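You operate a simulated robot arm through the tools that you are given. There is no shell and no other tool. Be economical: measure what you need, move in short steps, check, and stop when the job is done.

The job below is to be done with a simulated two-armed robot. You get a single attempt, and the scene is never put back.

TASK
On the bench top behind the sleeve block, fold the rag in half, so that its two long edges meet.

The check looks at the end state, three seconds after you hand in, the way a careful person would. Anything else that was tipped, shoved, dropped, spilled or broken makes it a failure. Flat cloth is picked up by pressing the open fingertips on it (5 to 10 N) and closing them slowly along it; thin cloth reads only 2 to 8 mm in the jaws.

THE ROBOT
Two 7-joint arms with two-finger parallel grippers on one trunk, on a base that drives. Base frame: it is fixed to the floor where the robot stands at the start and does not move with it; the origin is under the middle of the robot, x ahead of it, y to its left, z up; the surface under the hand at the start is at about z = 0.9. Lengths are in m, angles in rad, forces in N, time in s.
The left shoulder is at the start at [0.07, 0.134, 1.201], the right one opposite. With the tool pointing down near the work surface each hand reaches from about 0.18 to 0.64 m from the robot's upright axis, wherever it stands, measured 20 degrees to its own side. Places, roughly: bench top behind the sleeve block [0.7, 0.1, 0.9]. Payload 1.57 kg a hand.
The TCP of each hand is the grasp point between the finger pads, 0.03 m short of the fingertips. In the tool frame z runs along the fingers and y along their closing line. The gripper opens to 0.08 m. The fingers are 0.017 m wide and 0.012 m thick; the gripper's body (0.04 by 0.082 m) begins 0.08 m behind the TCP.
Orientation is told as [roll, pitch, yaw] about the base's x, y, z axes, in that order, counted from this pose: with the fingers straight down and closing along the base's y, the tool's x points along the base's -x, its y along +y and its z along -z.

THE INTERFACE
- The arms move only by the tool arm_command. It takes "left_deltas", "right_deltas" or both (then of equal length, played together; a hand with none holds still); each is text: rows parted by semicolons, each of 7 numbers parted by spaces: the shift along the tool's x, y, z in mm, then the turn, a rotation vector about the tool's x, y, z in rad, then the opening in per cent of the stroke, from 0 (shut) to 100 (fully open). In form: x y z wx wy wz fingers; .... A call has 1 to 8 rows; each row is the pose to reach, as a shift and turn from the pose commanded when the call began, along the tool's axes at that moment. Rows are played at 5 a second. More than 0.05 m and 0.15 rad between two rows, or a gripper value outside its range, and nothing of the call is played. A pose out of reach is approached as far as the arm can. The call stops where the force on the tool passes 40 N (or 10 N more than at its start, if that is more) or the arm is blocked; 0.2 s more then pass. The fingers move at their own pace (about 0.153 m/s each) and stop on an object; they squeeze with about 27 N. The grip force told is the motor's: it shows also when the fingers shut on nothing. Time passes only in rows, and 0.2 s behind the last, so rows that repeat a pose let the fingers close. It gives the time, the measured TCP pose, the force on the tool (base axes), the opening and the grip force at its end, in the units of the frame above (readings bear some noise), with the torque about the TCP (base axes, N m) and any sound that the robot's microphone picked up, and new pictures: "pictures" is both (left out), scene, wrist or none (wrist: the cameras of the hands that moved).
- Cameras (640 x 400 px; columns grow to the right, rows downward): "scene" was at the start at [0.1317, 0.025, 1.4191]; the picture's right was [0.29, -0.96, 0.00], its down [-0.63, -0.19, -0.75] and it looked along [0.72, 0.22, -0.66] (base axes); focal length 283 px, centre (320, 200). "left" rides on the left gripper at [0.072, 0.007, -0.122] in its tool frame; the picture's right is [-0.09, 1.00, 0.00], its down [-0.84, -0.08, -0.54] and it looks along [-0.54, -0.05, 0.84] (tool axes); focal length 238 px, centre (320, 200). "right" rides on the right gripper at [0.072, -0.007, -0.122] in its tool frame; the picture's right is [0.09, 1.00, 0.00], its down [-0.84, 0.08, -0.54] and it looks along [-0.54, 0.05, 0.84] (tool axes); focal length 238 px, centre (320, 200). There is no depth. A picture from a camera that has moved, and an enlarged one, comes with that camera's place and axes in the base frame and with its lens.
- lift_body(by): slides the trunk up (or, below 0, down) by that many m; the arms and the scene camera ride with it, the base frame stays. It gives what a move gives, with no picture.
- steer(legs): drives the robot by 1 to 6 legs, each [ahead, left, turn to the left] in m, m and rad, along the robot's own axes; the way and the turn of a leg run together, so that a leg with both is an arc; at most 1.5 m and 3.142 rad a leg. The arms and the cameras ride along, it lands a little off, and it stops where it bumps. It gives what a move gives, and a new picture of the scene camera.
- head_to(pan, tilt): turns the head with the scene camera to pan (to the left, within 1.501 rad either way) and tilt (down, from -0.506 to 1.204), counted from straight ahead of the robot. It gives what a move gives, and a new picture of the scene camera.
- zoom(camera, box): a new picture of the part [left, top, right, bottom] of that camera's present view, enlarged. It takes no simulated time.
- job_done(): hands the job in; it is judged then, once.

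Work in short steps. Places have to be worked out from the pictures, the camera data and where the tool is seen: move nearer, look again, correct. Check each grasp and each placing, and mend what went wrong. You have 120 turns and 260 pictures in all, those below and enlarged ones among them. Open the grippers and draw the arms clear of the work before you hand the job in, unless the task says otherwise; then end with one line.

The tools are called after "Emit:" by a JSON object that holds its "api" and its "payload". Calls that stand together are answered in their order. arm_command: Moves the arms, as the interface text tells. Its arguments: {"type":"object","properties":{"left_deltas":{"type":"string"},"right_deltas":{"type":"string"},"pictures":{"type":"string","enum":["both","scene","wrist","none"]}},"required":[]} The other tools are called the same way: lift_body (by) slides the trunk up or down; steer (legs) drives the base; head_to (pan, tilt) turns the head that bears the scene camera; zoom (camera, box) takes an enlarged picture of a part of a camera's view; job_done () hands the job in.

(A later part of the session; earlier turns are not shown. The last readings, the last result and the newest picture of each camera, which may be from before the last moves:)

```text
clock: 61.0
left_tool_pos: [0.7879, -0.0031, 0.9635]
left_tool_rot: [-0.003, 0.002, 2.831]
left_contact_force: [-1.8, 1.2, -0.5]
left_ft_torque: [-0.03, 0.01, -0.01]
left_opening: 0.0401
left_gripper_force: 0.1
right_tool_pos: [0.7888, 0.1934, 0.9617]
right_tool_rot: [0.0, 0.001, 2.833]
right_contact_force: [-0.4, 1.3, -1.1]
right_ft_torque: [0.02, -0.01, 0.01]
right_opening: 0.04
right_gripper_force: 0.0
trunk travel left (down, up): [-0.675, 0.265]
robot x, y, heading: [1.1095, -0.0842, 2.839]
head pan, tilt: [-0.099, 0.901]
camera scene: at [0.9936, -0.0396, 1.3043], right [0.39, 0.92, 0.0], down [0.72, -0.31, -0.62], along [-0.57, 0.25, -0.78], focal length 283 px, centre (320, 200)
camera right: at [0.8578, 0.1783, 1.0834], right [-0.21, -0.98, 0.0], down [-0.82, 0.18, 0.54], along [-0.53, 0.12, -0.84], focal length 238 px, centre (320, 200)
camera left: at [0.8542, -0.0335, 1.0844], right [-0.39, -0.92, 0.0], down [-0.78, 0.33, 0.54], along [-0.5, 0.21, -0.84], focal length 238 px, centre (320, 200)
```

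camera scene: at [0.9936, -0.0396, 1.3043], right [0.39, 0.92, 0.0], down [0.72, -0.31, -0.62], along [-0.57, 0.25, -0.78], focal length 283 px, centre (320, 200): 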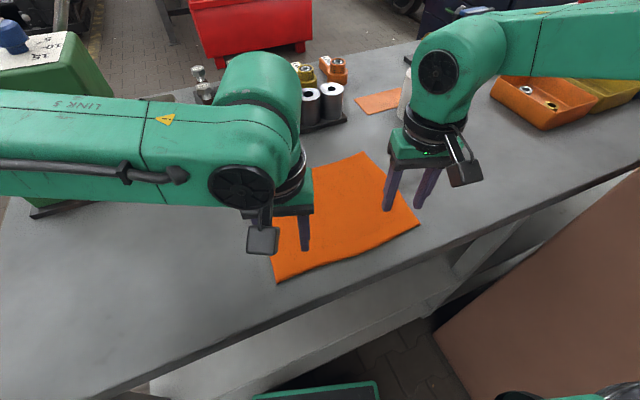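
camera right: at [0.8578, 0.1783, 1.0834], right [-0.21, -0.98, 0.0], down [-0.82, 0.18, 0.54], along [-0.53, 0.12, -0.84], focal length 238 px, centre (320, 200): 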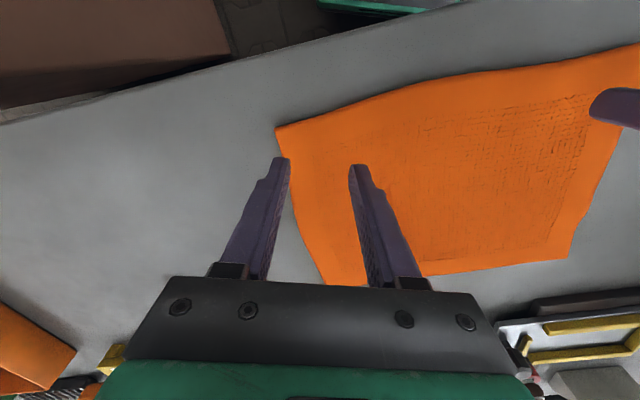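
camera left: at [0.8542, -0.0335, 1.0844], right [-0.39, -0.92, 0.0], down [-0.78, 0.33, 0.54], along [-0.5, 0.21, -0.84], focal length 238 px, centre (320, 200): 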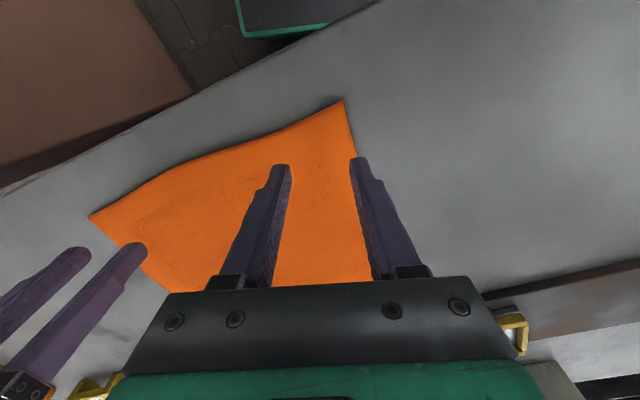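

The outer fingers would land just off the cloth, so I'll shift both hands inward (right 10 mm, left 15 mm) and slightly toward the edge. Then I'll descend close to the bench.

Emit:
{"api": "arm_command", "payload": {"left_deltas": "3 -15 0 0 0 0 50; 3 -15 15 0 0 0 50; 3 -15 26 0 0 0 50; 3 -15 26 0 0 0 50", "right_deltas": "4 10 0 0 0 0 50; 4 10 13 0 0 0 50; 4 10 24 0 0 0 50; 4 10 24 0 0 0 50", "pictures": "wrist"}}

```text
clock: 62.0
left_tool_pos: [0.7961, -0.0075, 0.9369]
left_tool_rot: [-0.003, 0.002, 2.832]
left_contact_force: [-0.4, -0.1, 0.2]
left_ft_torque: [-0.01, 0.01, 0.04]
left_opening: 0.0402
left_gripper_force: 0.0
left hand out of reach, approached as far as the arm can: row 1, 2, 3, 4
right_tool_pos: [0.791, 0.1797, 0.9369]
right_tool_rot: [0.0, 0.0, 2.834]
right_contact_force: [-0.5, -0.9, 1.2]
right_ft_torque: [-0.04, 0.02, 0.0]
right_opening: 0.0401
right_gripper_force: 0.0
trunk travel left (down, up): [-0.675, 0.265]
robot x, y, heading: [1.1086, -0.0897, 2.832]
head pan, tilt: [-0.099, 0.901]
camera right: at [0.86, 0.165, 1.0586], right [-0.21, -0.98, 0.0], down [-0.82, 0.18, 0.54], along [-0.53, 0.12, -0.84], focal length 238 px, centre (320, 200)
camera left: at [0.8622, -0.0366, 1.0595], right [-0.39, -0.92, 0.0], down [-0.77, 0.33, 0.54], along [-0.5, 0.21, -0.84], focal length 238 px, centre (320, 200)
```

right: 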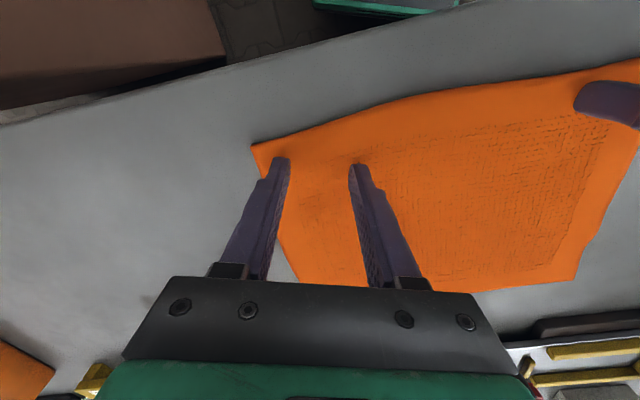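
left: 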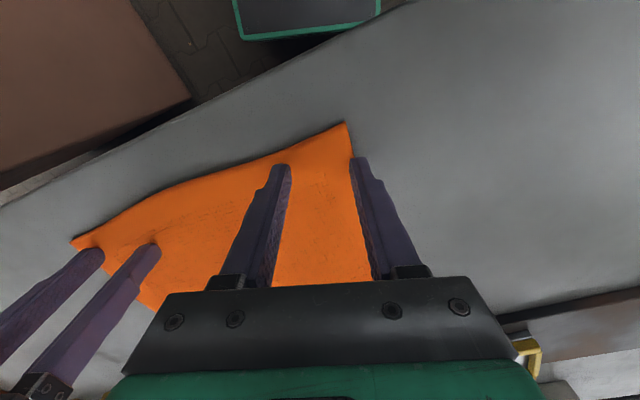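

The right hand is well placed, but the left is at its inner reach limit with its outer finger off the cloth. I'll raise it slightly and yaw it 0.3 to align with the rag edge, to see if that frees the inward shift.

Emit:
{"api": "arm_command", "payload": {"left_deltas": "0 0 -8 0 0 -0.14 50; 0 -5 -8 0 0 -0.28 50; -3 -14 -8 0 0 -0.3 50; -3 -14 -8 0 0 -0.3 50", "pictures": "wrist"}}

```text
clock: 63.0
left_tool_pos: [0.7949, -0.0068, 0.9462]
left_tool_rot: [0.0, 0.001, 3.132]
left_contact_force: [-0.7, 0.5, 0.6]
left_ft_torque: [0.01, -0.03, 0.0]
left_opening: 0.0403
left_gripper_force: 0.0
left hand out of reach, approached as far as the arm can: row 2, 3, 4
right_tool_pos: [0.7896, 0.1805, 0.9379]
right_tool_rot: [-0.001, 0.0, 2.834]
right_contact_force: [-0.6, 0.1, -0.3]
right_ft_torque: [-0.01, -0.01, 0.03]
right_opening: 0.0401
right_gripper_force: 0.1
trunk travel left (down, up): [-0.675, 0.265]
robot x, y, heading: [1.1112, -0.0819, 2.832]
head pan, tilt: [-0.099, 0.901]
camera left: at [0.8666, -0.0144, 1.068], right [-0.1, -0.99, 0.0], down [-0.84, 0.08, 0.54], along [-0.54, 0.05, -0.84], focal length 238 px, centre (320, 200)
```

left: 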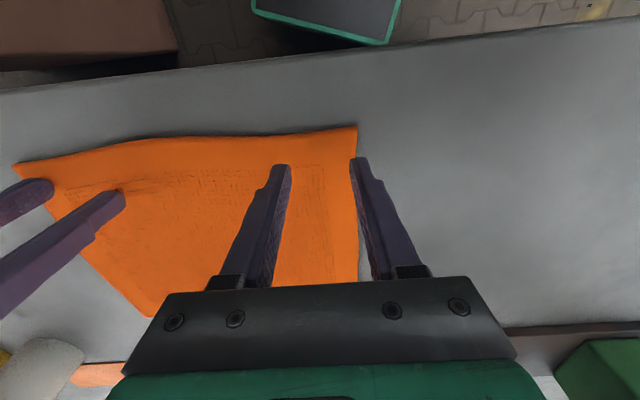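

The left hand is now aligned with the edge. Narrowing the opening to about 24 mm puts both its fingers on the cloth, so I'll do the same on the right (shifted 9 mm outward) and step down to contact.

Emit:
{"api": "arm_command", "payload": {"left_deltas": "0 0 0 0 0 0 30; 0 0 6 0 0 0 30; 0 0 10 0 0 0 30; 0 0 12 0 0 0 30; 0 0 12 0 0 0 30", "right_deltas": "0 -9 0 0 0 0 30; 0 -9 0 0 0 0 30; 0 -9 2 0 0 0 30; 0 -9 4 0 0 0 30; 0 -9 4 0 0 0 30", "pictures": "wrist"}}

```text
clock: 64.2
left_tool_pos: [0.7946, -0.0074, 0.9357]
left_tool_rot: [-0.001, 0.0, 3.134]
left_contact_force: [0.3, 0.2, 0.2]
left_ft_torque: [-0.01, 0.01, 0.02]
left_opening: 0.0242
left_gripper_force: 0.0
right_tool_pos: [0.7935, 0.1888, 0.9339]
right_tool_rot: [0.0, -0.005, 2.834]
right_contact_force: [-0.3, 1.1, 10.2]
right_ft_torque: [0.04, 0.01, 0.01]
right_opening: 0.0242
right_gripper_force: 0.1
trunk travel left (down, up): [-0.675, 0.265]
robot x, y, heading: [1.107, -0.0873, 2.833]
head pan, tilt: [-0.099, 0.901]
camera right: at [0.8631, 0.1741, 1.0547], right [-0.21, -0.98, 0.0], down [-0.82, 0.18, 0.54], along [-0.53, 0.12, -0.84], focal length 238 px, centre (320, 200)
camera left: at [0.8673, -0.0158, 1.0579], right [-0.1, -0.99, 0.0], down [-0.84, 0.08, 0.54], along [-0.54, 0.06, -0.84], focal length 238 px, centre (320, 200)
```

right: 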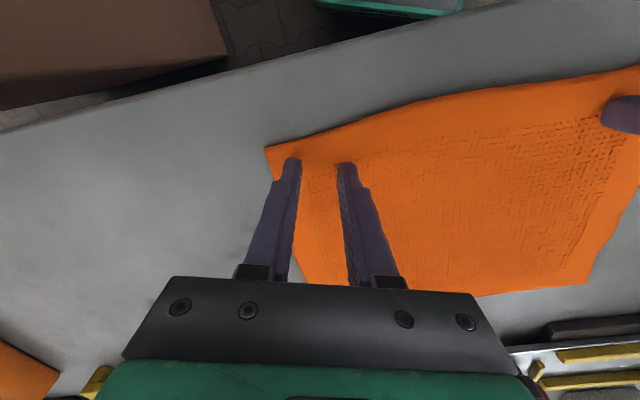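
left: 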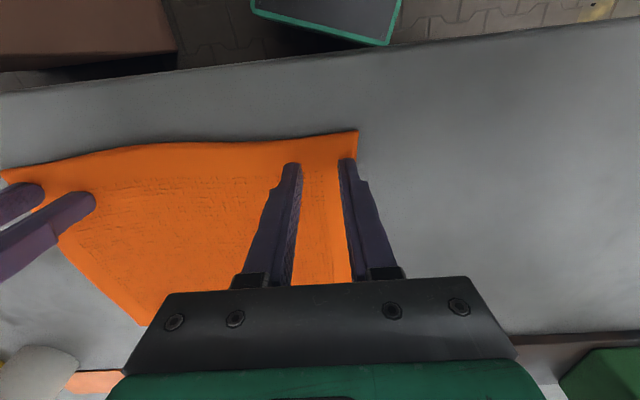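

The right hand is pressing with about 10 N and the left is about 2 mm above contact. I'll lower the left in small steps.

Emit:
{"api": "arm_command", "payload": {"left_deltas": "0 0 1 0 0 0 30; 0 0 2 0 0 0 30; 0 0 2 0 0 0 30", "pictures": "none"}}

```text
clock: 65.0
left_tool_pos: [0.7945, -0.0072, 0.9343]
left_tool_rot: [-0.005, 0.0, 3.132]
left_contact_force: [-0.9, 1.1, 7.1]
left_ft_torque: [0.07, 0.0, 0.02]
left_opening: 0.0239
left_gripper_force: 0.2
right_tool_pos: [0.7935, 0.1884, 0.9327]
right_tool_rot: [-0.001, -0.002, 2.835]
right_contact_force: [-1.2, 3.0, 12.8]
right_ft_torque: [0.06, 0.06, 0.01]
right_opening: 0.024
right_gripper_force: 0.1
trunk travel left (down, up): [-0.675, 0.265]
robot x, y, heading: [1.11, -0.0889, 2.836]
head pan, tilt: [-0.099, 0.901]
```

Contact is about 7 N on the left and 12 N on the right. I'll ease the right up half a millimetre and close both slowly along the cloth.

Emit:
{"api": "arm_command", "payload": {"left_deltas": "0 0 0 0 0 0 26; 0 0 0 0 0 0 22; 0 0 0 0 0 0 18; 0 0 0 0 0 0 14; 0 0 0 0 0 0 10; 0 0 0 0 0 0 6; 0 0 0 0 0 0 2; 0 0 0 0 0 0 0", "right_deltas": "0 0 -0.5 0 0 0 26; 0 0 -0.5 0 0 0 22; 0 0 -0.5 0 0 0 18; 0 0 -0.5 0 0 0 14; 0 0 -0.5 0 0 0 10; 0 0 -0.5 0 0 0 6; 0 0 -0.5 0 0 0 2; 0 0 -0.5 0 0 0 0", "pictures": "wrist"}}

```text
clock: 66.8
left_tool_pos: [0.7956, -0.0085, 0.9331]
left_tool_rot: [-0.003, 0.001, 3.132]
left_contact_force: [0.6, 1.8, 8.3]
left_ft_torque: [0.06, 0.0, 0.0]
left_opening: 0.0
left_gripper_force: 22.0
right_tool_pos: [0.7939, 0.1893, 0.9332]
right_tool_rot: [-0.001, -0.002, 2.834]
right_contact_force: [-0.1, 0.3, 7.5]
right_ft_torque: [0.0, -0.04, 0.0]
right_opening: 0.0
right_gripper_force: 21.3
trunk travel left (down, up): [-0.675, 0.265]
robot x, y, heading: [1.1117, -0.0822, 2.835]
head pan, tilt: [-0.099, 0.901]
camera right: at [0.8636, 0.1738, 1.0551], right [-0.21, -0.98, 0.0], down [-0.82, 0.18, 0.54], along [-0.53, 0.12, -0.84], focal length 238 px, centre (320, 200)
camera left: at [0.8683, -0.0165, 1.0554], right [-0.1, -0.99, 0.0], down [-0.84, 0.08, 0.54], along [-0.54, 0.06, -0.84], focal length 238 px, centre (320, 200)
```

right: 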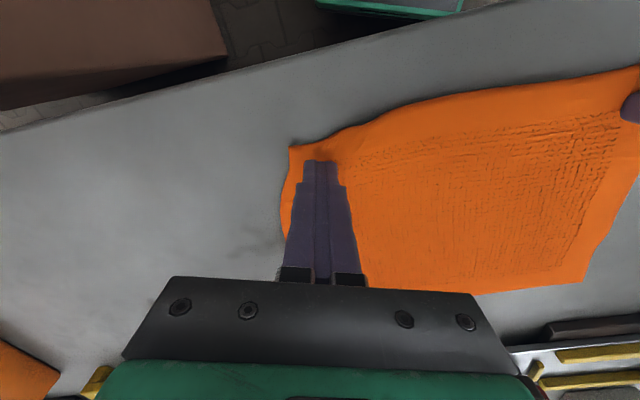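
left: 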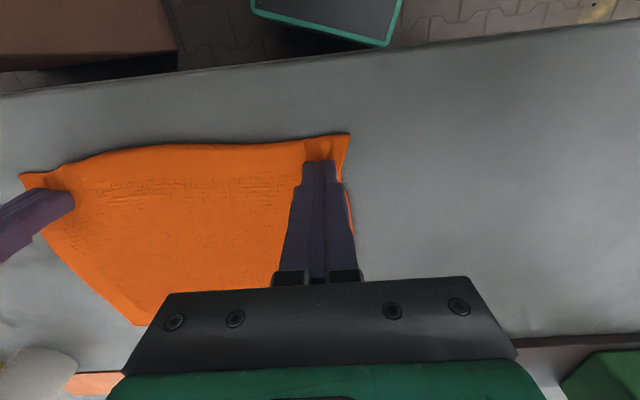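

Both openings read 0.000, so the grasp is doubtful, though the cloth was gathered. I'll lift 25 mm to check.

Emit:
{"api": "arm_command", "payload": {"left_deltas": "0 0 -8 0 0 0 0; 0 0 -16 0 0 0 0; 0 0 -25 0 0 0 0", "right_deltas": "0 0 -8 0 0 0 0; 0 0 -16 0 0 0 0; 0 0 -25 0 0 0 0", "pictures": "wrist"}}

```text
clock: 67.5
left_tool_pos: [0.7952, -0.0057, 0.9566]
left_tool_rot: [0.001, 0.002, 3.132]
left_contact_force: [0.4, -0.2, -0.4]
left_ft_torque: [0.03, 0.01, 0.01]
left_opening: 0.0
left_gripper_force: 21.7
right_tool_pos: [0.7937, 0.1895, 0.9573]
right_tool_rot: [-0.001, 0.0, 2.836]
right_contact_force: [-0.5, 0.8, -0.6]
right_ft_torque: [0.03, 0.01, -0.02]
right_opening: 0.0
right_gripper_force: 21.6
trunk travel left (down, up): [-0.675, 0.265]
robot x, y, heading: [1.1125, -0.0879, 2.827]
head pan, tilt: [-0.099, 0.901]
camera right: at [0.8627, 0.1749, 1.0789], right [-0.21, -0.98, 0.0], down [-0.82, 0.18, 0.54], along [-0.53, 0.12, -0.84], focal length 238 px, centre (320, 200)
camera left: at [0.8669, -0.0145, 1.0799], right [-0.1, -0.99, 0.0], down [-0.84, 0.09, 0.54], along [-0.54, 0.05, -0.84], focal length 238 px, centre (320, 200)
```

right: 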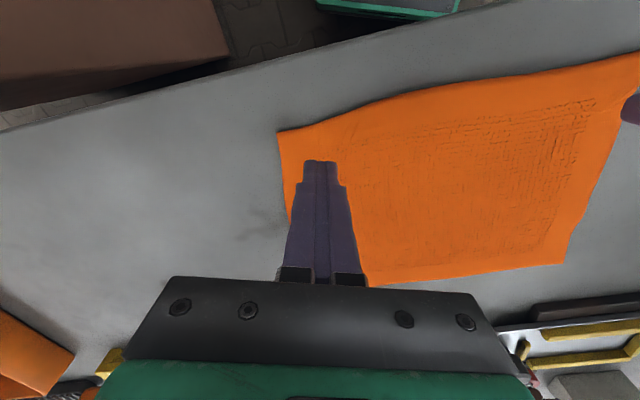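
left: 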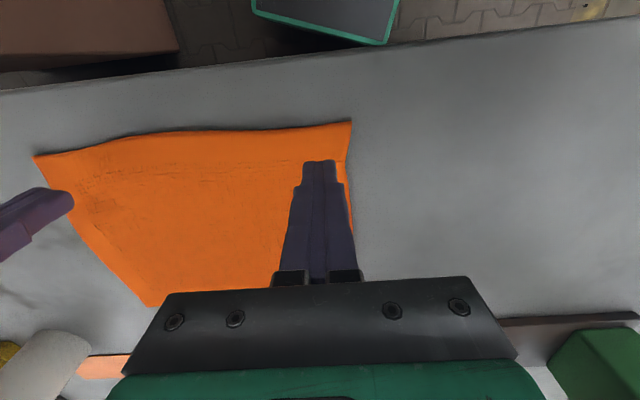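

Neither hand caught the cloth. The narrow span probably slid instead of buckling, so I'll use a wider opening (about 60 mm) with more cloth under both fingers. To free the left hand's inner limit I'll lift and turn the base slightly right.

Emit:
{"api": "arm_command", "payload": {"left_deltas": "0 0 -20 0 0 0 75; 0 0 -40 0 0 0 75; 0 0 -40 0 0 0 75", "right_deltas": "0 0 -20 0 0 0 75; 0 0 -40 0 0 0 75; 0 0 -40 0 0 0 75", "pictures": "none"}}

Emit:
{"api": "steer", "payload": {"legs": [[0.0, 0.0, -0.1]]}}

```text
clock: 68.3
left_tool_pos: [0.7936, -0.0076, 0.9977]
left_tool_rot: [0.0, 0.003, 3.134]
left_contact_force: [1.5, 0.6, -0.5]
left_ft_torque: [0.01, -0.01, -0.01]
left_opening: 0.0599
left_gripper_force: 0.0
right_tool_pos: [0.794, 0.1902, 1.0003]
right_tool_rot: [0.001, 0.001, 2.833]
right_contact_force: [-0.7, -0.5, -0.6]
right_ft_torque: [0.01, 0.0, 0.03]
right_opening: 0.0601
right_gripper_force: 0.0
trunk travel left (down, up): [-0.675, 0.265]
robot x, y, heading: [1.1134, -0.0849, 2.834]
head pan, tilt: [-0.099, 0.901]
```

```text
clock: 69.1
left_tool_pos: [0.7957, -0.007, 0.9986]
left_tool_rot: [0.0, 0.002, 3.126]
left_contact_force: [-0.2, -0.1, -0.2]
left_ft_torque: [0.0, 0.01, 0.03]
left_opening: 0.0599
left_gripper_force: 0.1
right_tool_pos: [0.797, 0.1913, 0.9999]
right_tool_rot: [-0.001, 0.001, 2.826]
right_contact_force: [0.3, -0.3, -0.7]
right_ft_torque: [0.0, 0.0, -0.01]
right_opening: 0.0599
right_gripper_force: 0.1
trunk travel left (down, up): [-0.675, 0.265]
robot x, y, heading: [1.1091, -0.0866, 2.83]
head pan, tilt: [-0.099, 0.901]
stopped in leg 1: the robot was blocked; the commanded pose is now the measured one
camera scene: at [0.9948, -0.0391, 1.3043], right [0.4, 0.92, 0.0], down [0.72, -0.31, -0.62], along [-0.57, 0.25, -0.78], focal length 283 px, centre (320, 200)
```

scene: 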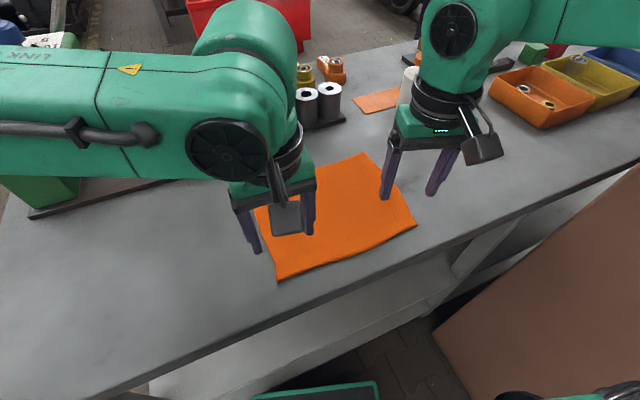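

The base corner touches the bench, so I can't turn here. Instead I'll test whether tilting the left fingers back toward me lets that hand shift 25 mm inward.

Emit:
{"api": "arm_command", "payload": {"left_deltas": "0 0 0 0 0.12 0 75; 0 -12 0 0 0.24 0 75; 0 -25 0 0 0.3 0 75; 0 -25 0 0 0.3 0 75", "pictures": "none"}}

```text
clock: 70.1
left_tool_pos: [0.7983, -0.0028, 0.9978]
left_tool_rot: [-0.003, 0.301, 3.126]
left_contact_force: [0.2, 0.5, -0.4]
left_ft_torque: [-0.01, -0.01, 0.01]
left_opening: 0.06
left_gripper_force: 0.0
left hand out of reach, approached as far as the arm can: row 2, 3, 4
right_tool_pos: [0.7959, 0.1914, 0.9996]
right_tool_rot: [-0.001, -0.002, 2.83]
right_contact_force: [-0.7, -0.5, 0.4]
right_ft_torque: [-0.01, -0.03, -0.03]
right_opening: 0.0598
right_gripper_force: 0.1
trunk travel left (down, up): [-0.675, 0.265]
robot x, y, heading: [1.1115, -0.0832, 2.828]
head pan, tilt: [-0.099, 0.901]
```

Tilting back barely helps. I'll try the opposite, 0.3 rad forward from vertical, which brings the wrist back.

Emit:
{"api": "arm_command", "payload": {"left_deltas": "0 0 0 0 -0.15 0 75; 0 0 0 0 -0.3 0 75; 0 0 0 0 -0.45 0 75; 0 -10 0 0 -0.6 0 75; 0 -22 0 0 -0.6 0 75; 0 -22 0 0 -0.6 0 75", "pictures": "none"}}

```text
clock: 71.5
left_tool_pos: [0.7876, -0.0121, 1.0343]
left_tool_rot: [-0.004, -0.261, 3.132]
left_contact_force: [-0.1, -0.4, 1.1]
left_ft_torque: [-0.02, 0.0, -0.01]
left_opening: 0.06
left_gripper_force: 0.1
left hand out of reach, approached as far as the arm can: row 3, 4, 5, 6
right_tool_pos: [0.7953, 0.1929, 0.9989]
right_tool_rot: [0.002, 0.003, 2.83]
right_contact_force: [-0.4, -0.6, 0.5]
right_ft_torque: [0.0, -0.01, 0.02]
right_opening: 0.0599
right_gripper_force: 0.1
trunk travel left (down, up): [-0.675, 0.265]
robot x, y, heading: [1.1111, -0.084, 2.827]
head pan, tilt: [-0.099, 0.901]
```

The left arm is too folded that close in. I'll back the base off about 4.5 cm for the pick-up and can drive forward again during the carry.

Emit:
{"api": "steer", "payload": {"legs": [[-0.045, 0.0, 0.0]]}}

```text
clock: 72.4
left_tool_pos: [0.8257, -0.0257, 1.0346]
left_tool_rot: [-0.005, -0.255, 3.135]
left_contact_force: [0.7, 0.5, -0.7]
left_ft_torque: [-0.01, -0.05, 0.01]
left_opening: 0.0599
left_gripper_force: 0.0
right_tool_pos: [0.8344, 0.1781, 0.9994]
right_tool_rot: [0.001, 0.002, 2.829]
right_contact_force: [-0.5, 0.6, -0.9]
right_ft_torque: [0.0, -0.02, 0.0]
right_opening: 0.0601
right_gripper_force: 0.1
trunk travel left (down, up): [-0.675, 0.265]
robot x, y, heading: [1.1536, -0.0961, 2.829]
head pan, tilt: [-0.099, 0.901]
camera scene: at [1.0326, -0.0515, 1.3039], right [0.4, 0.92, 0.0], down [0.72, -0.31, -0.62], along [-0.57, 0.25, -0.79], focal length 283 px, centre (320, 200)
```

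scene: 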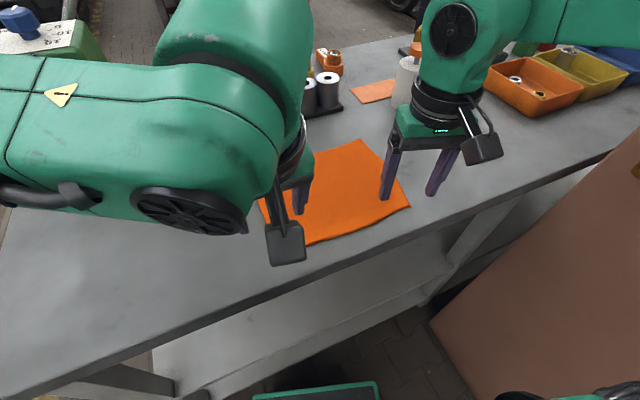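

Now I'll position both hands vertically with the jaws parallel to the edge: left over (0.79, 0.014), right over (0.79, 0.18), at TCP z≈0.95.

Emit:
{"api": "arm_command", "payload": {"left_deltas": "-3 -10 23 0 0.07 0 75; -7 -20 46 0 0.13 0 75; -10 -30 69 0 0.2 0 75; -13 -40 91 0 0.255 0 75; -13 -40 91 0 0.255 0 75", "right_deltas": "-11 3 12 0 0 -0.08 75; -21 6 25 0 0 -0.15 75; -32 9 37 0 0 -0.22 75; -42 12 49 0 0 -0.3 75; -42 12 49 0 0 -0.3 75", "pictures": "wrist"}}

```text
clock: 73.6
left_tool_pos: [0.7953, -0.0137, 0.9516]
left_tool_rot: [-0.008, -0.006, 3.134]
left_contact_force: [-0.1, 0.1, 0.3]
left_ft_torque: [0.03, 0.01, -0.01]
left_opening: 0.06
left_gripper_force: 0.0
left hand out of reach, approached as far as the arm can: row 1, 2, 3, 4, 5
right_tool_pos: [0.7939, 0.1776, 0.9514]
right_tool_rot: [0.0, -0.002, 3.13]
right_contact_force: [-0.2, 0.8, -0.1]
right_ft_torque: [-0.03, 0.05, 0.02]
right_opening: 0.06
right_gripper_force: 0.0
trunk travel left (down, up): [-0.675, 0.265]
robot x, y, heading: [1.1522, -0.097, 2.832]
head pan, tilt: [-0.099, 0.901]
camera right: at [0.8656, 0.1836, 1.0715], right [0.08, -1.0, 0.0], down [-0.84, -0.07, 0.54], along [-0.54, -0.04, -0.84], focal length 238 px, centre (320, 200)
camera left: at [0.8675, -0.0226, 1.0734], right [-0.1, -0.99, -0.01], down [-0.83, 0.08, 0.55], along [-0.54, 0.06, -0.84], focal length 238 px, centre (320, 200)
```

right: 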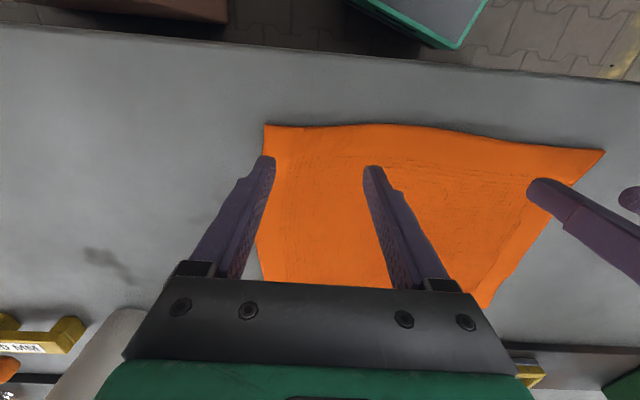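
left: 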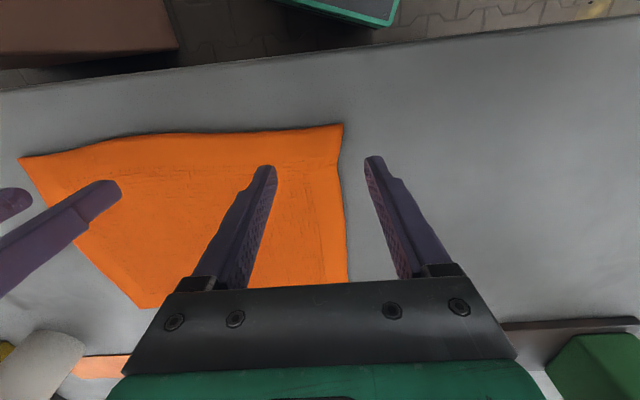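

The left hand can't cross further inward. If I rotate it 90° so the jaws close perpendicular to the edge, both fingers will fit on the cloth at the reachable y. I'll raise the hands, return the base forward, and rotate the left hand.

Emit:
{"api": "arm_command", "payload": {"left_deltas": "0 0 -10 0 0 -0.15 75; 0 0 -20 0 0 -0.3 75; 0 0 -30 0 0 -0.45 75; 0 0 -40 0 0 -0.6 75; 0 0 -40 0 0 -0.75 75; 0 0 -40 0 0 -0.9 75; 0 0 -40 0 0 -1.05 75; 0 0 -40 0 0 -1.2 75", "right_deltas": "0 0 -10 0 0 0 75; 0 0 -20 0 0 0 75; 0 0 -30 0 0 0 75; 0 0 -40 0 0 0 75; 0 0 -40 0 0 0 75; 0 0 -40 0 0 0 75; 0 0 -40 0 0 0 75; 0 0 -40 0 0 0 75", "pictures": "none"}}

Emit:
{"api": "steer", "payload": {"legs": [[0.04, 0.0, 0.0]]}}

```text
clock: 75.4
left_tool_pos: [0.7943, -0.0155, 0.9923]
left_tool_rot: [-0.007, 0.006, -1.949]
left_contact_force: [0.5, -0.5, -0.4]
left_ft_torque: [-0.01, 0.0, 0.0]
left_opening: 0.0601
left_gripper_force: 0.0
right_tool_pos: [0.793, 0.1806, 0.9898]
right_tool_rot: [-0.001, 0.0, 3.129]
right_contact_force: [-0.1, -0.6, -0.7]
right_ft_torque: [0.02, -0.03, -0.01]
right_opening: 0.0599
right_gripper_force: 0.1
trunk travel left (down, up): [-0.675, 0.265]
robot x, y, heading: [1.1538, -0.1003, 2.829]
head pan, tilt: [-0.099, 0.901]
```

```text
clock: 76.2
left_tool_pos: [0.759, -0.0048, 0.9935]
left_tool_rot: [-0.01, 0.005, -1.951]
left_contact_force: [0.1, -1.2, -0.2]
left_ft_torque: [0.02, 0.01, 0.01]
left_opening: 0.0601
left_gripper_force: 0.1
right_tool_pos: [0.7588, 0.1895, 0.9925]
right_tool_rot: [-0.002, -0.003, 3.127]
right_contact_force: [0.6, -0.8, 0.6]
right_ft_torque: [0.01, 0.01, 0.0]
right_opening: 0.06
right_gripper_force: 0.0
trunk travel left (down, up): [-0.675, 0.265]
robot x, y, heading: [1.111, -0.0877, 2.825]
head pan, tilt: [-0.099, 0.901]
camera scene: at [1.0026, -0.0417, 1.3048], right [0.4, 0.92, 0.0], down [0.72, -0.31, -0.62], along [-0.57, 0.25, -0.78], focal length 283 px, centre (320, 200)
```

scene: 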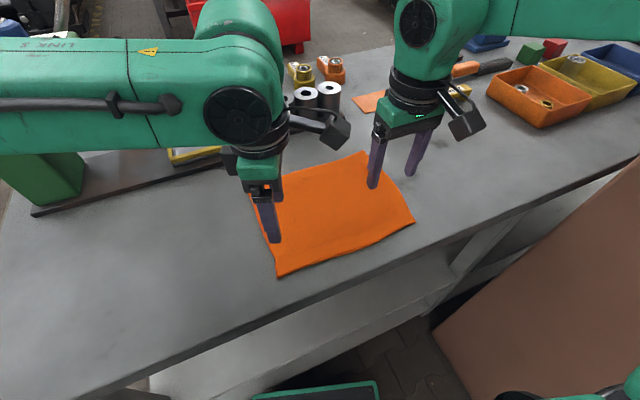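

The left jaw is rotated and sits nicely over the corner strip. I'll finish the rotation, set its opening to 50 mm, and place both hands low for a check.

Emit:
{"api": "arm_command", "payload": {"left_deltas": "1 3 10 0 0 -0.1 62; 2 6 20 0 0 -0.2 62; 3 9 30 0 0 -0.3 62; 4 12 38 0 0 -0.33 62; 4 12 38 0 0 -0.33 62", "right_deltas": "8 2 9 0 0 0 75; 16 4 18 0 0 0 75; 24 6 28 0 0 0 75; 31 8 37 0 0 0 75; 31 8 37 0 0 0 75", "pictures": "wrist"}}

```text
clock: 77.4
left_tool_pos: [0.729, -0.0638, 0.9773]
left_tool_rot: [-0.001, 0.009, -1.623]
left_contact_force: [1.4, -0.2, -0.5]
left_ft_torque: [0.02, 0.01, 0.0]
left_opening: 0.0496
left_gripper_force: 0.0
left hand out of reach, approached as far as the arm can: row 1, 2, 3, 4, 5
right_tool_pos: [0.7844, 0.1855, 0.954]
right_tool_rot: [0.0, 0.0, 3.126]
right_contact_force: [-0.4, -0.6, 1.0]
right_ft_torque: [0.0, 0.01, -0.01]
right_opening: 0.0601
right_gripper_force: 0.0
trunk travel left (down, up): [-0.675, 0.265]
robot x, y, heading: [1.1159, -0.0898, 2.831]
head pan, tilt: [-0.099, 0.901]
camera right: at [0.8561, 0.1901, 1.0749], right [0.08, -1.0, 0.0], down [-0.84, -0.07, 0.54], along [-0.54, -0.04, -0.84], focal length 238 px, centre (320, 200)
camera left: at [0.7404, 0.0057, 1.0997], right [0.99, -0.14, 0.0], down [-0.12, -0.84, 0.53], along [-0.08, -0.53, -0.85], focal length 238 px, centre (320, 200)
```

right: 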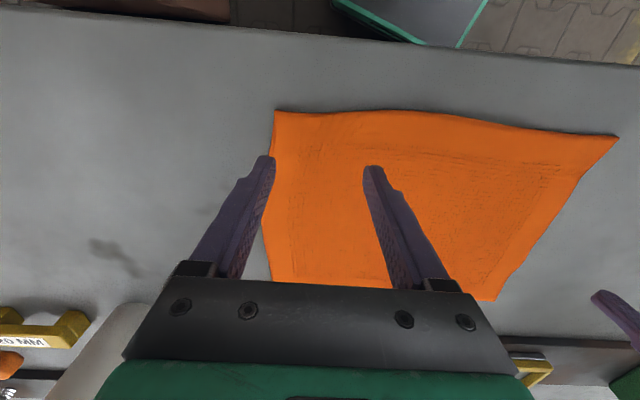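
left: 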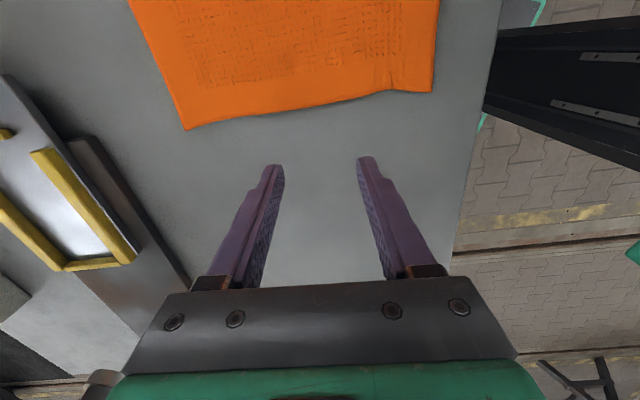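

The extra yaw hit a wrist limit and pushed the hand aside. I'll rotate back to about −1.98 and return to the corner strip.

Emit:
{"api": "arm_command", "payload": {"left_deltas": "0 0 0 0 0 0.13 62; 0 0 0 0 0 0.26 62; 0 0 0 0 0 0.36 62; 30 20 0 0 0 0.36 62; 60 40 10 0 0 0.36 62; 60 40 15 0 0 0.36 62; 60 40 15 0 0 0.36 62", "pictures": "wrist"}}

```text
clock: 79.0
left_tool_pos: [0.7743, -0.013, 0.9603]
left_tool_rot: [-0.007, 0.01, -1.983]
left_contact_force: [0.0, 0.7, 0.4]
left_ft_torque: [-0.02, 0.02, -0.02]
left_opening: 0.0495
left_gripper_force: 0.0
left hand out of reach, approached as far as the arm can: row 5, 6, 7
right_tool_pos: [0.7851, 0.1846, 0.9535]
right_tool_rot: [0.0, -0.002, 3.13]
right_contact_force: [0.8, 0.0, 0.5]
right_ft_torque: [-0.01, 0.01, 0.03]
right_opening: 0.0599
right_gripper_force: 0.1
trunk travel left (down, up): [-0.675, 0.265]
robot x, y, heading: [1.1152, -0.0868, 2.823]
head pan, tilt: [-0.099, 0.901]
camera left: at [0.8097, 0.0488, 1.084], right [0.88, -0.48, -0.01], down [-0.4, -0.74, 0.54], along [-0.27, -0.47, -0.84], focal length 238 px, centre (320, 200)
```

left: 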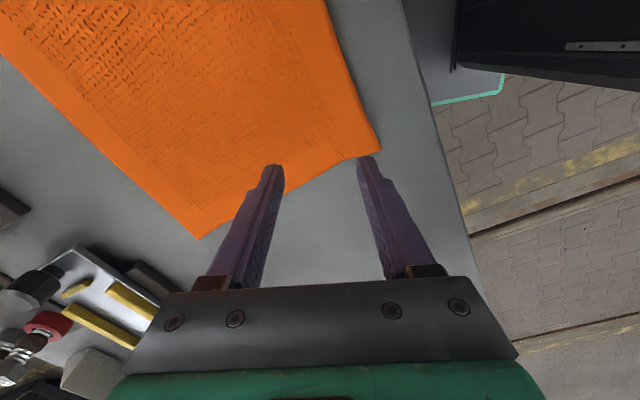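

Two hands at once isn't workable here. I'll fold one corner at a time with the right hand from comfortable base positions: A→D first, then B→C. I'll park the left arm high and away, then straighten the base heading.

Emit:
{"api": "arm_command", "payload": {"left_deltas": "0 0 -30 0 0 0.13 50; 0 0 -60 0 0 0.26 50; -20 20 -90 0 0 0.4 50; -40 40 -120 0 0 0.54 50; -60 60 -150 0 0 0.68 50; -80 80 -180 0 0 0.82 50; -100 100 -200 0 0 0.96 50; -113 115 -230 0 0 1.1 50", "right_deltas": "0 0 -15 0 0 0 75; 0 0 -30 0 0 0 75; 0 0 -45 0 0 0 75; 0 0 -60 0 0 0 75; 0 0 -60 0 0 0 75; 0 0 -60 0 0 0 75; 0 0 -60 0 0 0 75; 0 0 -60 0 0 0 75", "pictures": "none"}}

Emit:
{"api": "steer", "payload": {"legs": [[-0.04, 0.05, 0.0], [0.0, 0.0, 0.31]]}}

```text
clock: 80.8
left_tool_pos: [0.8351, -0.1648, 1.1877]
left_tool_rot: [-0.009, -0.004, -3.085]
left_contact_force: [-0.1, -0.2, -0.5]
left_ft_torque: [-0.01, 0.01, -0.01]
left_opening: 0.0401
left_gripper_force: 0.1
right_tool_pos: [0.786, 0.1837, 1.0135]
right_tool_rot: [0.0, -0.003, 3.128]
right_contact_force: [0.1, -0.2, 0.1]
right_ft_torque: [-0.03, -0.01, 0.03]
right_opening: 0.0603
right_gripper_force: 0.0
trunk travel left (down, up): [-0.675, 0.265]
robot x, y, heading: [1.116, -0.0877, 2.827]
head pan, tilt: [-0.099, 0.901]
```

```text
clock: 82.8
left_tool_pos: [0.8918, -0.3023, 1.1871]
left_tool_rot: [-0.007, -0.005, -2.787]
left_contact_force: [-0.4, 0.2, -0.2]
left_ft_torque: [-0.01, 0.0, 0.01]
left_opening: 0.0402
left_gripper_force: 0.1
right_tool_pos: [0.7424, 0.0172, 1.0131]
right_tool_rot: [0.0, 0.0, -2.861]
right_contact_force: [-1.1, -0.5, -0.3]
right_ft_torque: [-0.03, -0.01, 0.0]
right_opening: 0.0602
right_gripper_force: 0.0
trunk travel left (down, up): [-0.675, 0.265]
robot x, y, heading: [1.1413, -0.1479, 3.123]
head pan, tilt: [-0.099, 0.901]
camera scene: at [1.0123, -0.1352, 1.3043], right [0.12, 0.99, 0.0], down [0.78, -0.09, -0.62], along [-0.62, 0.07, -0.78], focal length 283 px, centre (320, 200)
```

scene: 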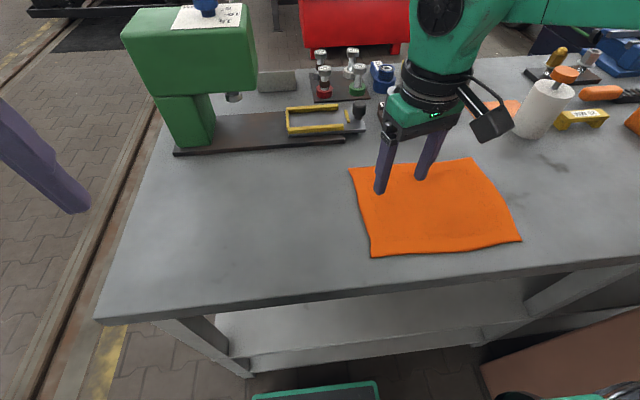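

The rag still lies at the same corners, and the robot now faces the bench squarely at (1.14, −0.15), with A to its right. I'll move the right hand over corner A at (0.793, 0.178).

Emit:
{"api": "arm_command", "payload": {"right_deltas": "19 -28 0 0 0 0.06 75; 38 -56 10 0 0 0.12 75; 56 -84 25 0 0 0.18 75; 75 -113 40 0 0 0.24 75; 94 -141 58 0 0 0.28 75; 94 -141 58 0 0 0.28 75", "pictures": "wrist"}}

```text
clock: 84.2
left_tool_pos: [0.8903, -0.3038, 1.1869]
left_tool_rot: [-0.007, -0.004, -2.79]
left_contact_force: [-0.3, -0.1, -0.2]
left_ft_torque: [0.03, 0.0, 0.02]
left_opening: 0.0403
left_gripper_force: 0.0
right_tool_pos: [0.7945, 0.1761, 0.9544]
right_tool_rot: [-0.001, 0.0, -3.14]
right_contact_force: [-0.3, 0.1, 0.5]
right_ft_torque: [-0.03, -0.02, 0.03]
right_opening: 0.06
right_gripper_force: 0.1
trunk travel left (down, up): [-0.675, 0.265]
robot x, y, heading: [1.1354, -0.1493, 3.118]
head pan, tilt: [-0.099, 0.901]
camera right: at [0.8661, 0.1833, 1.0762], right [0.09, -1.0, 0.0], down [-0.84, -0.08, 0.54], along [-0.54, -0.05, -0.84], focal length 238 px, centre (320, 200)
```

right: 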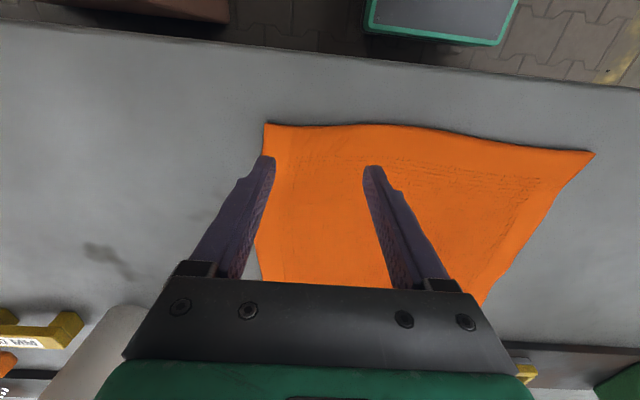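

The placement looks good. I'll shift 8 mm toward the edge and descend to contact.

Emit:
{"api": "arm_command", "payload": {"right_deltas": "8 2 10 0 0 0 75; 8 2 17 0 0 0 75; 8 2 20 0 0 0 75; 8 2 21.5 0 0 0 75; 8 2 21.5 0 0 0 75", "pictures": "none"}}

```text
clock: 85.4
left_tool_pos: [0.8922, -0.3042, 1.188]
left_tool_rot: [-0.006, -0.005, -2.788]
left_contact_force: [-0.3, 0.2, 0.0]
left_ft_torque: [0.06, -0.03, 0.0]
left_opening: 0.0402
left_gripper_force: 0.1
right_tool_pos: [0.8027, 0.176, 0.9346]
right_tool_rot: [0.0, -0.001, -3.142]
right_contact_force: [-0.5, 1.1, 6.2]
right_ft_torque: [0.0, 0.02, -0.01]
right_opening: 0.0598
right_gripper_force: 0.1
trunk travel left (down, up): [-0.675, 0.265]
robot x, y, heading: [1.1338, -0.1483, 3.118]
head pan, tilt: [-0.099, 0.901]
```

Contact is 6 N. I'll press slightly more and close slowly in two stages.

Emit:
{"api": "arm_command", "payload": {"right_deltas": "0 0 0.5 0 0 0 70; 0 0 0.5 0 0 0 65; 0 0 0.5 0 0 0 60; 0 0 0.5 0 0 0 55; 0 0 0.5 0 0 0 50; 0 0 0.5 0 0 0 45; 0 0 0.5 0 0 0 40; 0 0 0.5 0 0 0 35", "pictures": "wrist"}}

```text
clock: 87.2
left_tool_pos: [0.8912, -0.3037, 1.1871]
left_tool_rot: [-0.007, -0.004, -2.789]
left_contact_force: [0.0, 0.0, 0.5]
left_ft_torque: [0.0, -0.01, -0.01]
left_opening: 0.0399
left_gripper_force: 0.1
right_tool_pos: [0.8021, 0.1754, 0.9337]
right_tool_rot: [-0.001, 0.0, -3.143]
right_contact_force: [-0.2, -0.5, 5.8]
right_ft_torque: [-0.01, 0.0, -0.01]
right_opening: 0.0271
right_gripper_force: 0.1
trunk travel left (down, up): [-0.675, 0.265]
robot x, y, heading: [1.1365, -0.147, 3.124]
head pan, tilt: [-0.099, 0.901]
camera right: at [0.8736, 0.182, 1.0552], right [0.09, -1.0, 0.0], down [-0.84, -0.08, 0.54], along [-0.54, -0.05, -0.84], focal length 238 px, centre (320, 200)
```

right: 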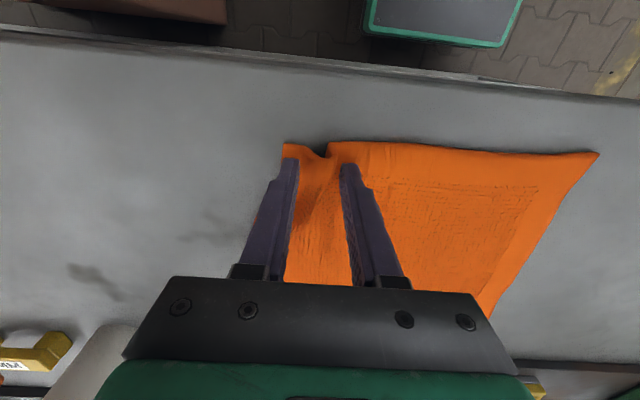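

A clear ridge is now buckling up between the fingers. I'll keep closing.

Emit:
{"api": "arm_command", "payload": {"right_deltas": "0 0 0 0 0 0 30; 0 0 0 0 0 0 25; 0 0 0 0 0 0 20; 0 0 0 0 0 0 15; 0 0 0 0 0 0 10; 0 0 0 0 0 0 5; 0 0 0 0 0 0 0; 0 0 0 0 0 0 0", "pictures": "wrist"}}

```text
clock: 89.0
left_tool_pos: [0.8922, -0.3014, 1.1868]
left_tool_rot: [-0.009, -0.004, -2.786]
left_contact_force: [0.2, -0.3, -0.2]
left_ft_torque: [0.01, -0.01, 0.02]
left_opening: 0.04
left_gripper_force: 0.1
right_tool_pos: [0.8028, 0.1743, 0.9345]
right_tool_rot: [0.0, -0.001, -3.14]
right_contact_force: [-0.1, 0.2, 5.5]
right_ft_torque: [-0.01, 0.04, 0.01]
right_opening: 0.0052
right_gripper_force: 25.7
trunk travel left (down, up): [-0.675, 0.265]
robot x, y, heading: [1.1373, -0.1439, 3.127]
head pan, tilt: [-0.099, 0.901]
camera right: at [0.8737, 0.182, 1.0552], right [0.09, -1.0, 0.0], down [-0.84, -0.08, 0.54], along [-0.54, -0.05, -0.84], focal length 238 px, centre (320, 200)
```

right: 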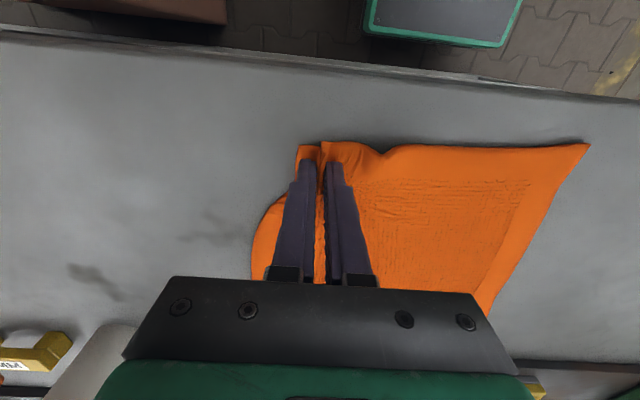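

Gripped: opening 5.2 mm, force 25.7 N. I'll carry corner A in an arc toward D and pause past the middle to look.

Emit:
{"api": "arm_command", "payload": {"right_deltas": "-8 0 -25 0 0 0 0; -25 0 -50 0 0 0 0; -50 0 -70 0 0 0 0; -80 0 -78 0 0 0 0; -110 0 -75 0 0 0 0; -110 0 -75 0 0 0 0", "pictures": "both"}}

```text
clock: 90.4
left_tool_pos: [0.8916, -0.3011, 1.1875]
left_tool_rot: [-0.007, -0.005, -2.788]
left_contact_force: [0.4, 0.1, 0.8]
left_ft_torque: [0.01, 0.0, -0.02]
left_opening: 0.0399
left_gripper_force: 0.0
right_tool_pos: [0.6944, 0.1765, 1.007]
right_tool_rot: [0.0, -0.001, -3.141]
right_contact_force: [0.0, -0.9, 0.7]
right_ft_torque: [-0.01, -0.03, 0.0]
right_opening: 0.0051
right_gripper_force: 25.6
trunk travel left (down, up): [-0.675, 0.265]
robot x, y, heading: [1.1329, -0.1464, 3.123]
head pan, tilt: [-0.099, 0.901]
camera scene: at [1.0133, -0.1359, 1.3044], right [0.12, 0.99, 0.0], down [0.78, -0.09, -0.62], along [-0.62, 0.07, -0.78], focal length 283 px, centre (320, 200)
camera right: at [0.7655, 0.1832, 1.1286], right [0.09, -1.0, 0.0], down [-0.84, -0.08, 0.54], along [-0.54, -0.05, -0.84], focal length 238 px, centre (320, 200)
```

scene: 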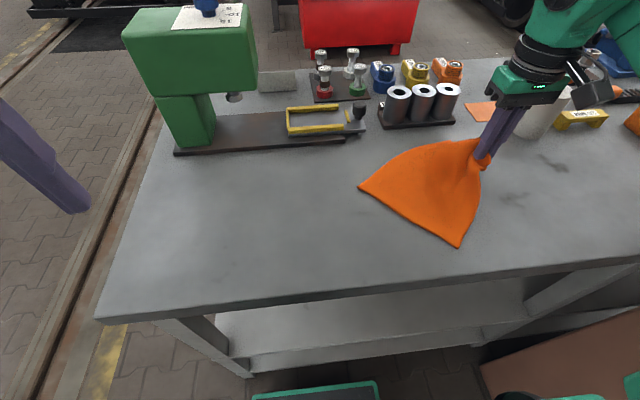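
right: 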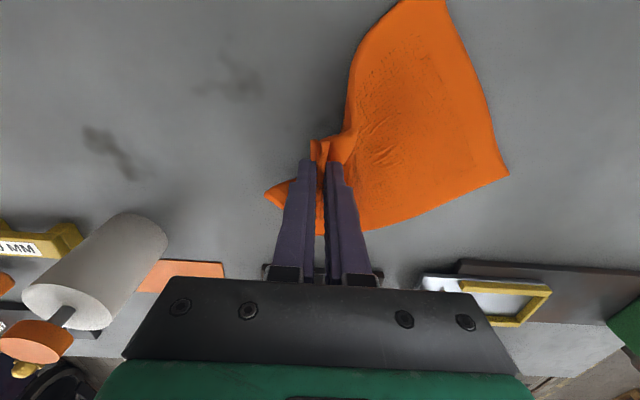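

The single-corner carry dragged the rest of the rag, because edge AB can't follow that path. I'll take the corner back in the reverse arc and lay it down where it came from.

Emit:
{"api": "arm_command", "payload": {"right_deltas": "25 0 -3 0 0 0 0; 50 0 0 0 0 0 0; 75 -5 10 0 0 0 0; 95 -10 30 0 0 0 0; 110 -15 55 0 0 0 0; 118 -18 70 0 0 0 0; 118 -18 72 0 0 0 0", "pictures": "scene"}}

```text
clock: 92.0
left_tool_pos: [0.8926, -0.3039, 1.187]
left_tool_rot: [-0.009, -0.006, -2.788]
left_contact_force: [0.4, 0.5, 0.0]
left_ft_torque: [-0.02, 0.0, -0.05]
left_opening: 0.0401
left_gripper_force: 0.0
right_tool_pos: [0.81, 0.1918, 0.9364]
right_tool_rot: [-0.001, -0.002, -3.142]
right_contact_force: [-1.8, 1.4, 9.2]
right_ft_torque: [-0.05, 0.14, -0.04]
right_opening: 0.0048
right_gripper_force: 25.2
trunk travel left (down, up): [-0.675, 0.265]
robot x, y, heading: [1.1382, -0.1455, 3.121]
head pan, tilt: [-0.099, 0.901]
camera scene: at [1.0133, -0.1369, 1.3046], right [0.12, 0.99, 0.0], down [0.78, -0.09, -0.62], along [-0.62, 0.07, -0.78], focal length 283 px, centre (320, 200)
```

scene: 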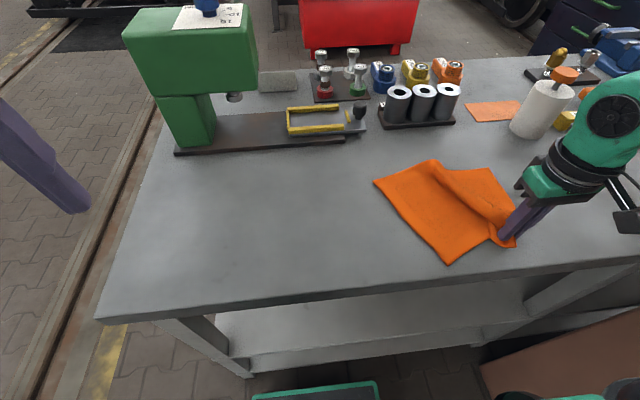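

The rag is now bunched and rotated the wrong way. I'll open slowly in contact to spread the pleat, then lift and re-inspect before straightening it.

Emit:
{"api": "arm_command", "payload": {"right_deltas": "0 0 -2 0 0 0 15; 0 0 -2 0 0 0 30; 0 0 -2 0 0 0 50; 0 0 -2 0 0 0 70; 0 0 -20 0 0 0 75; 0 0 -50 0 0 0 75; 0 0 -80 0 0 0 75; 30 -30 -110 0 0 0 75", "pictures": "none"}}

Emit:
{"api": "steer", "payload": {"legs": [[-0.03, 0.14, 0.0]]}}

```text
refused: row 8 steps farther than a row can; nothing moved
```

```text
clock: 93.3
left_tool_pos: [0.9204, -0.4471, 1.1878]
left_tool_rot: [-0.01, -0.006, -2.789]
left_contact_force: [0.0, 0.2, -1.0]
left_ft_torque: [0.02, 0.0, -0.01]
left_opening: 0.04
left_gripper_force: 0.1
right_tool_pos: [0.8384, 0.048, 0.9361]
right_tool_rot: [-0.003, -0.003, -3.141]
right_contact_force: [-1.3, 1.0, 9.1]
right_ft_torque: [-0.01, 0.1, -0.02]
right_opening: 0.0048
right_gripper_force: 25.0
trunk travel left (down, up): [-0.675, 0.265]
robot x, y, heading: [1.1628, -0.2966, 3.122]
head pan, tilt: [-0.099, 0.901]
camera scene: at [1.0415, -0.2813, 1.3046], right [0.12, 0.99, 0.0], down [0.78, -0.09, -0.62], along [-0.62, 0.07, -0.78], focal length 283 px, centre (320, 200)
```

scene: 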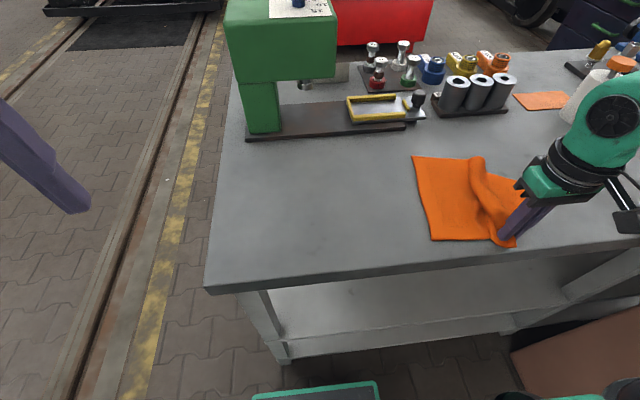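

That arm call was refused, so the base move dragged the held corner (I should not have paired those calls). Fortunately B and C now sit at (0.826, −0.072) and (0.629, −0.035), close to the orientation I want. I'll lift A slightly and draw it back out in +y to stretch the rag flat.

Emit:
{"api": "arm_command", "payload": {"right_deltas": "0 0 -15 0 0 0 0; -7 -26 -18 0 0 0 0; -14 -52 -18 0 0 0 0; -21 -78 -18 0 0 0 0; -28 -100 -18 0 0 0 0; -28 -108 -18 0 0 0 0; -28 -108 -18 0 0 0 0", "pictures": "both"}}

```text
clock: 95.0
left_tool_pos: [0.9184, -0.4474, 1.187]
left_tool_rot: [-0.008, -0.004, -2.788]
left_contact_force: [0.1, -0.7, 0.3]
left_ft_torque: [-0.01, 0.03, 0.03]
left_opening: 0.0401
left_gripper_force: 0.0
right_tool_pos: [0.8245, 0.0934, 0.9556]
right_tool_rot: [-0.002, -0.002, 3.139]
right_contact_force: [0.5, -1.1, -0.5]
right_ft_torque: [-0.03, 0.01, -0.03]
right_opening: 0.0049
right_gripper_force: 25.5
right hand out of reach, approached as far as the arm can: row 3, 4, 5, 6, 7
trunk travel left (down, up): [-0.675, 0.265]
robot x, y, heading: [1.1637, -0.2911, 3.122]
head pan, tilt: [-0.099, 0.901]
camera scene: at [1.0402, -0.2805, 1.3043], right [0.12, 0.99, 0.0], down [0.78, -0.09, -0.62], along [-0.62, 0.07, -0.78], focal length 283 px, centre (320, 200)
camera right: at [0.8958, 0.1005, 1.0765], right [0.09, -1.0, 0.0], down [-0.84, -0.08, 0.54], along [-0.54, -0.05, -0.84], focal length 238 px, centre (320, 200)
```

scene: 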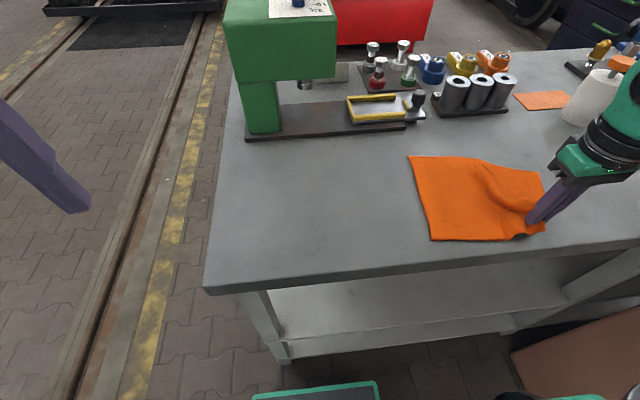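
right: 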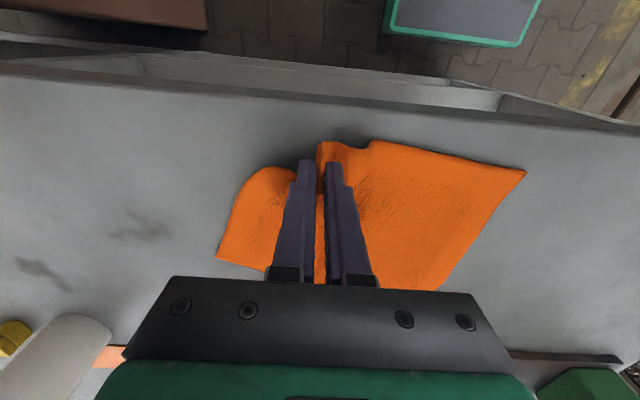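

The arm's lateral limit is reached, but base motion works well for dragging. I'll strafe right about 6.5 cm and forward 2 cm while holding the corner 2 cm up.

Emit:
{"api": "steer", "payload": {"legs": [[0.02, -0.065, 0.0]]}}

```text
clock: 95.9
left_tool_pos: [0.9011, -0.3865, 1.1872]
left_tool_rot: [-0.01, -0.004, -2.79]
left_contact_force: [0.4, -0.8, 0.3]
left_ft_torque: [0.0, -0.03, 0.0]
left_opening: 0.0398
left_gripper_force: 0.1
right_tool_pos: [0.8067, 0.1546, 0.9568]
right_tool_rot: [-0.003, -0.003, 3.139]
right_contact_force: [-0.4, -0.6, 0.0]
right_ft_torque: [0.01, -0.01, 0.0]
right_opening: 0.0047
right_gripper_force: 25.1
trunk travel left (down, up): [-0.675, 0.265]
robot x, y, heading: [1.147, -0.226, 3.125]
head pan, tilt: [-0.099, 0.901]
camera scene: at [1.0224, -0.2208, 1.3044], right [0.12, 0.99, 0.0], down [0.78, -0.09, -0.62], along [-0.62, 0.08, -0.78], focal length 283 px, centre (320, 200)
```

scene: 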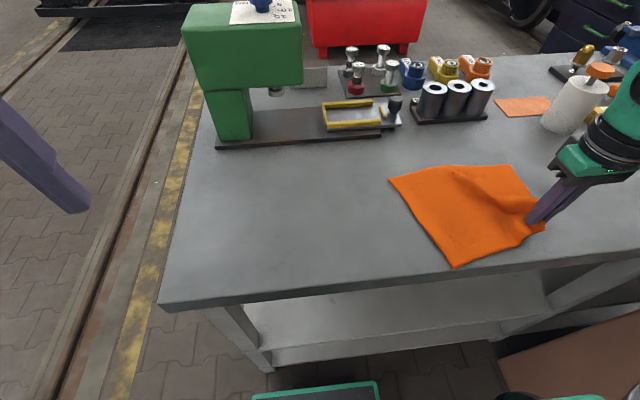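

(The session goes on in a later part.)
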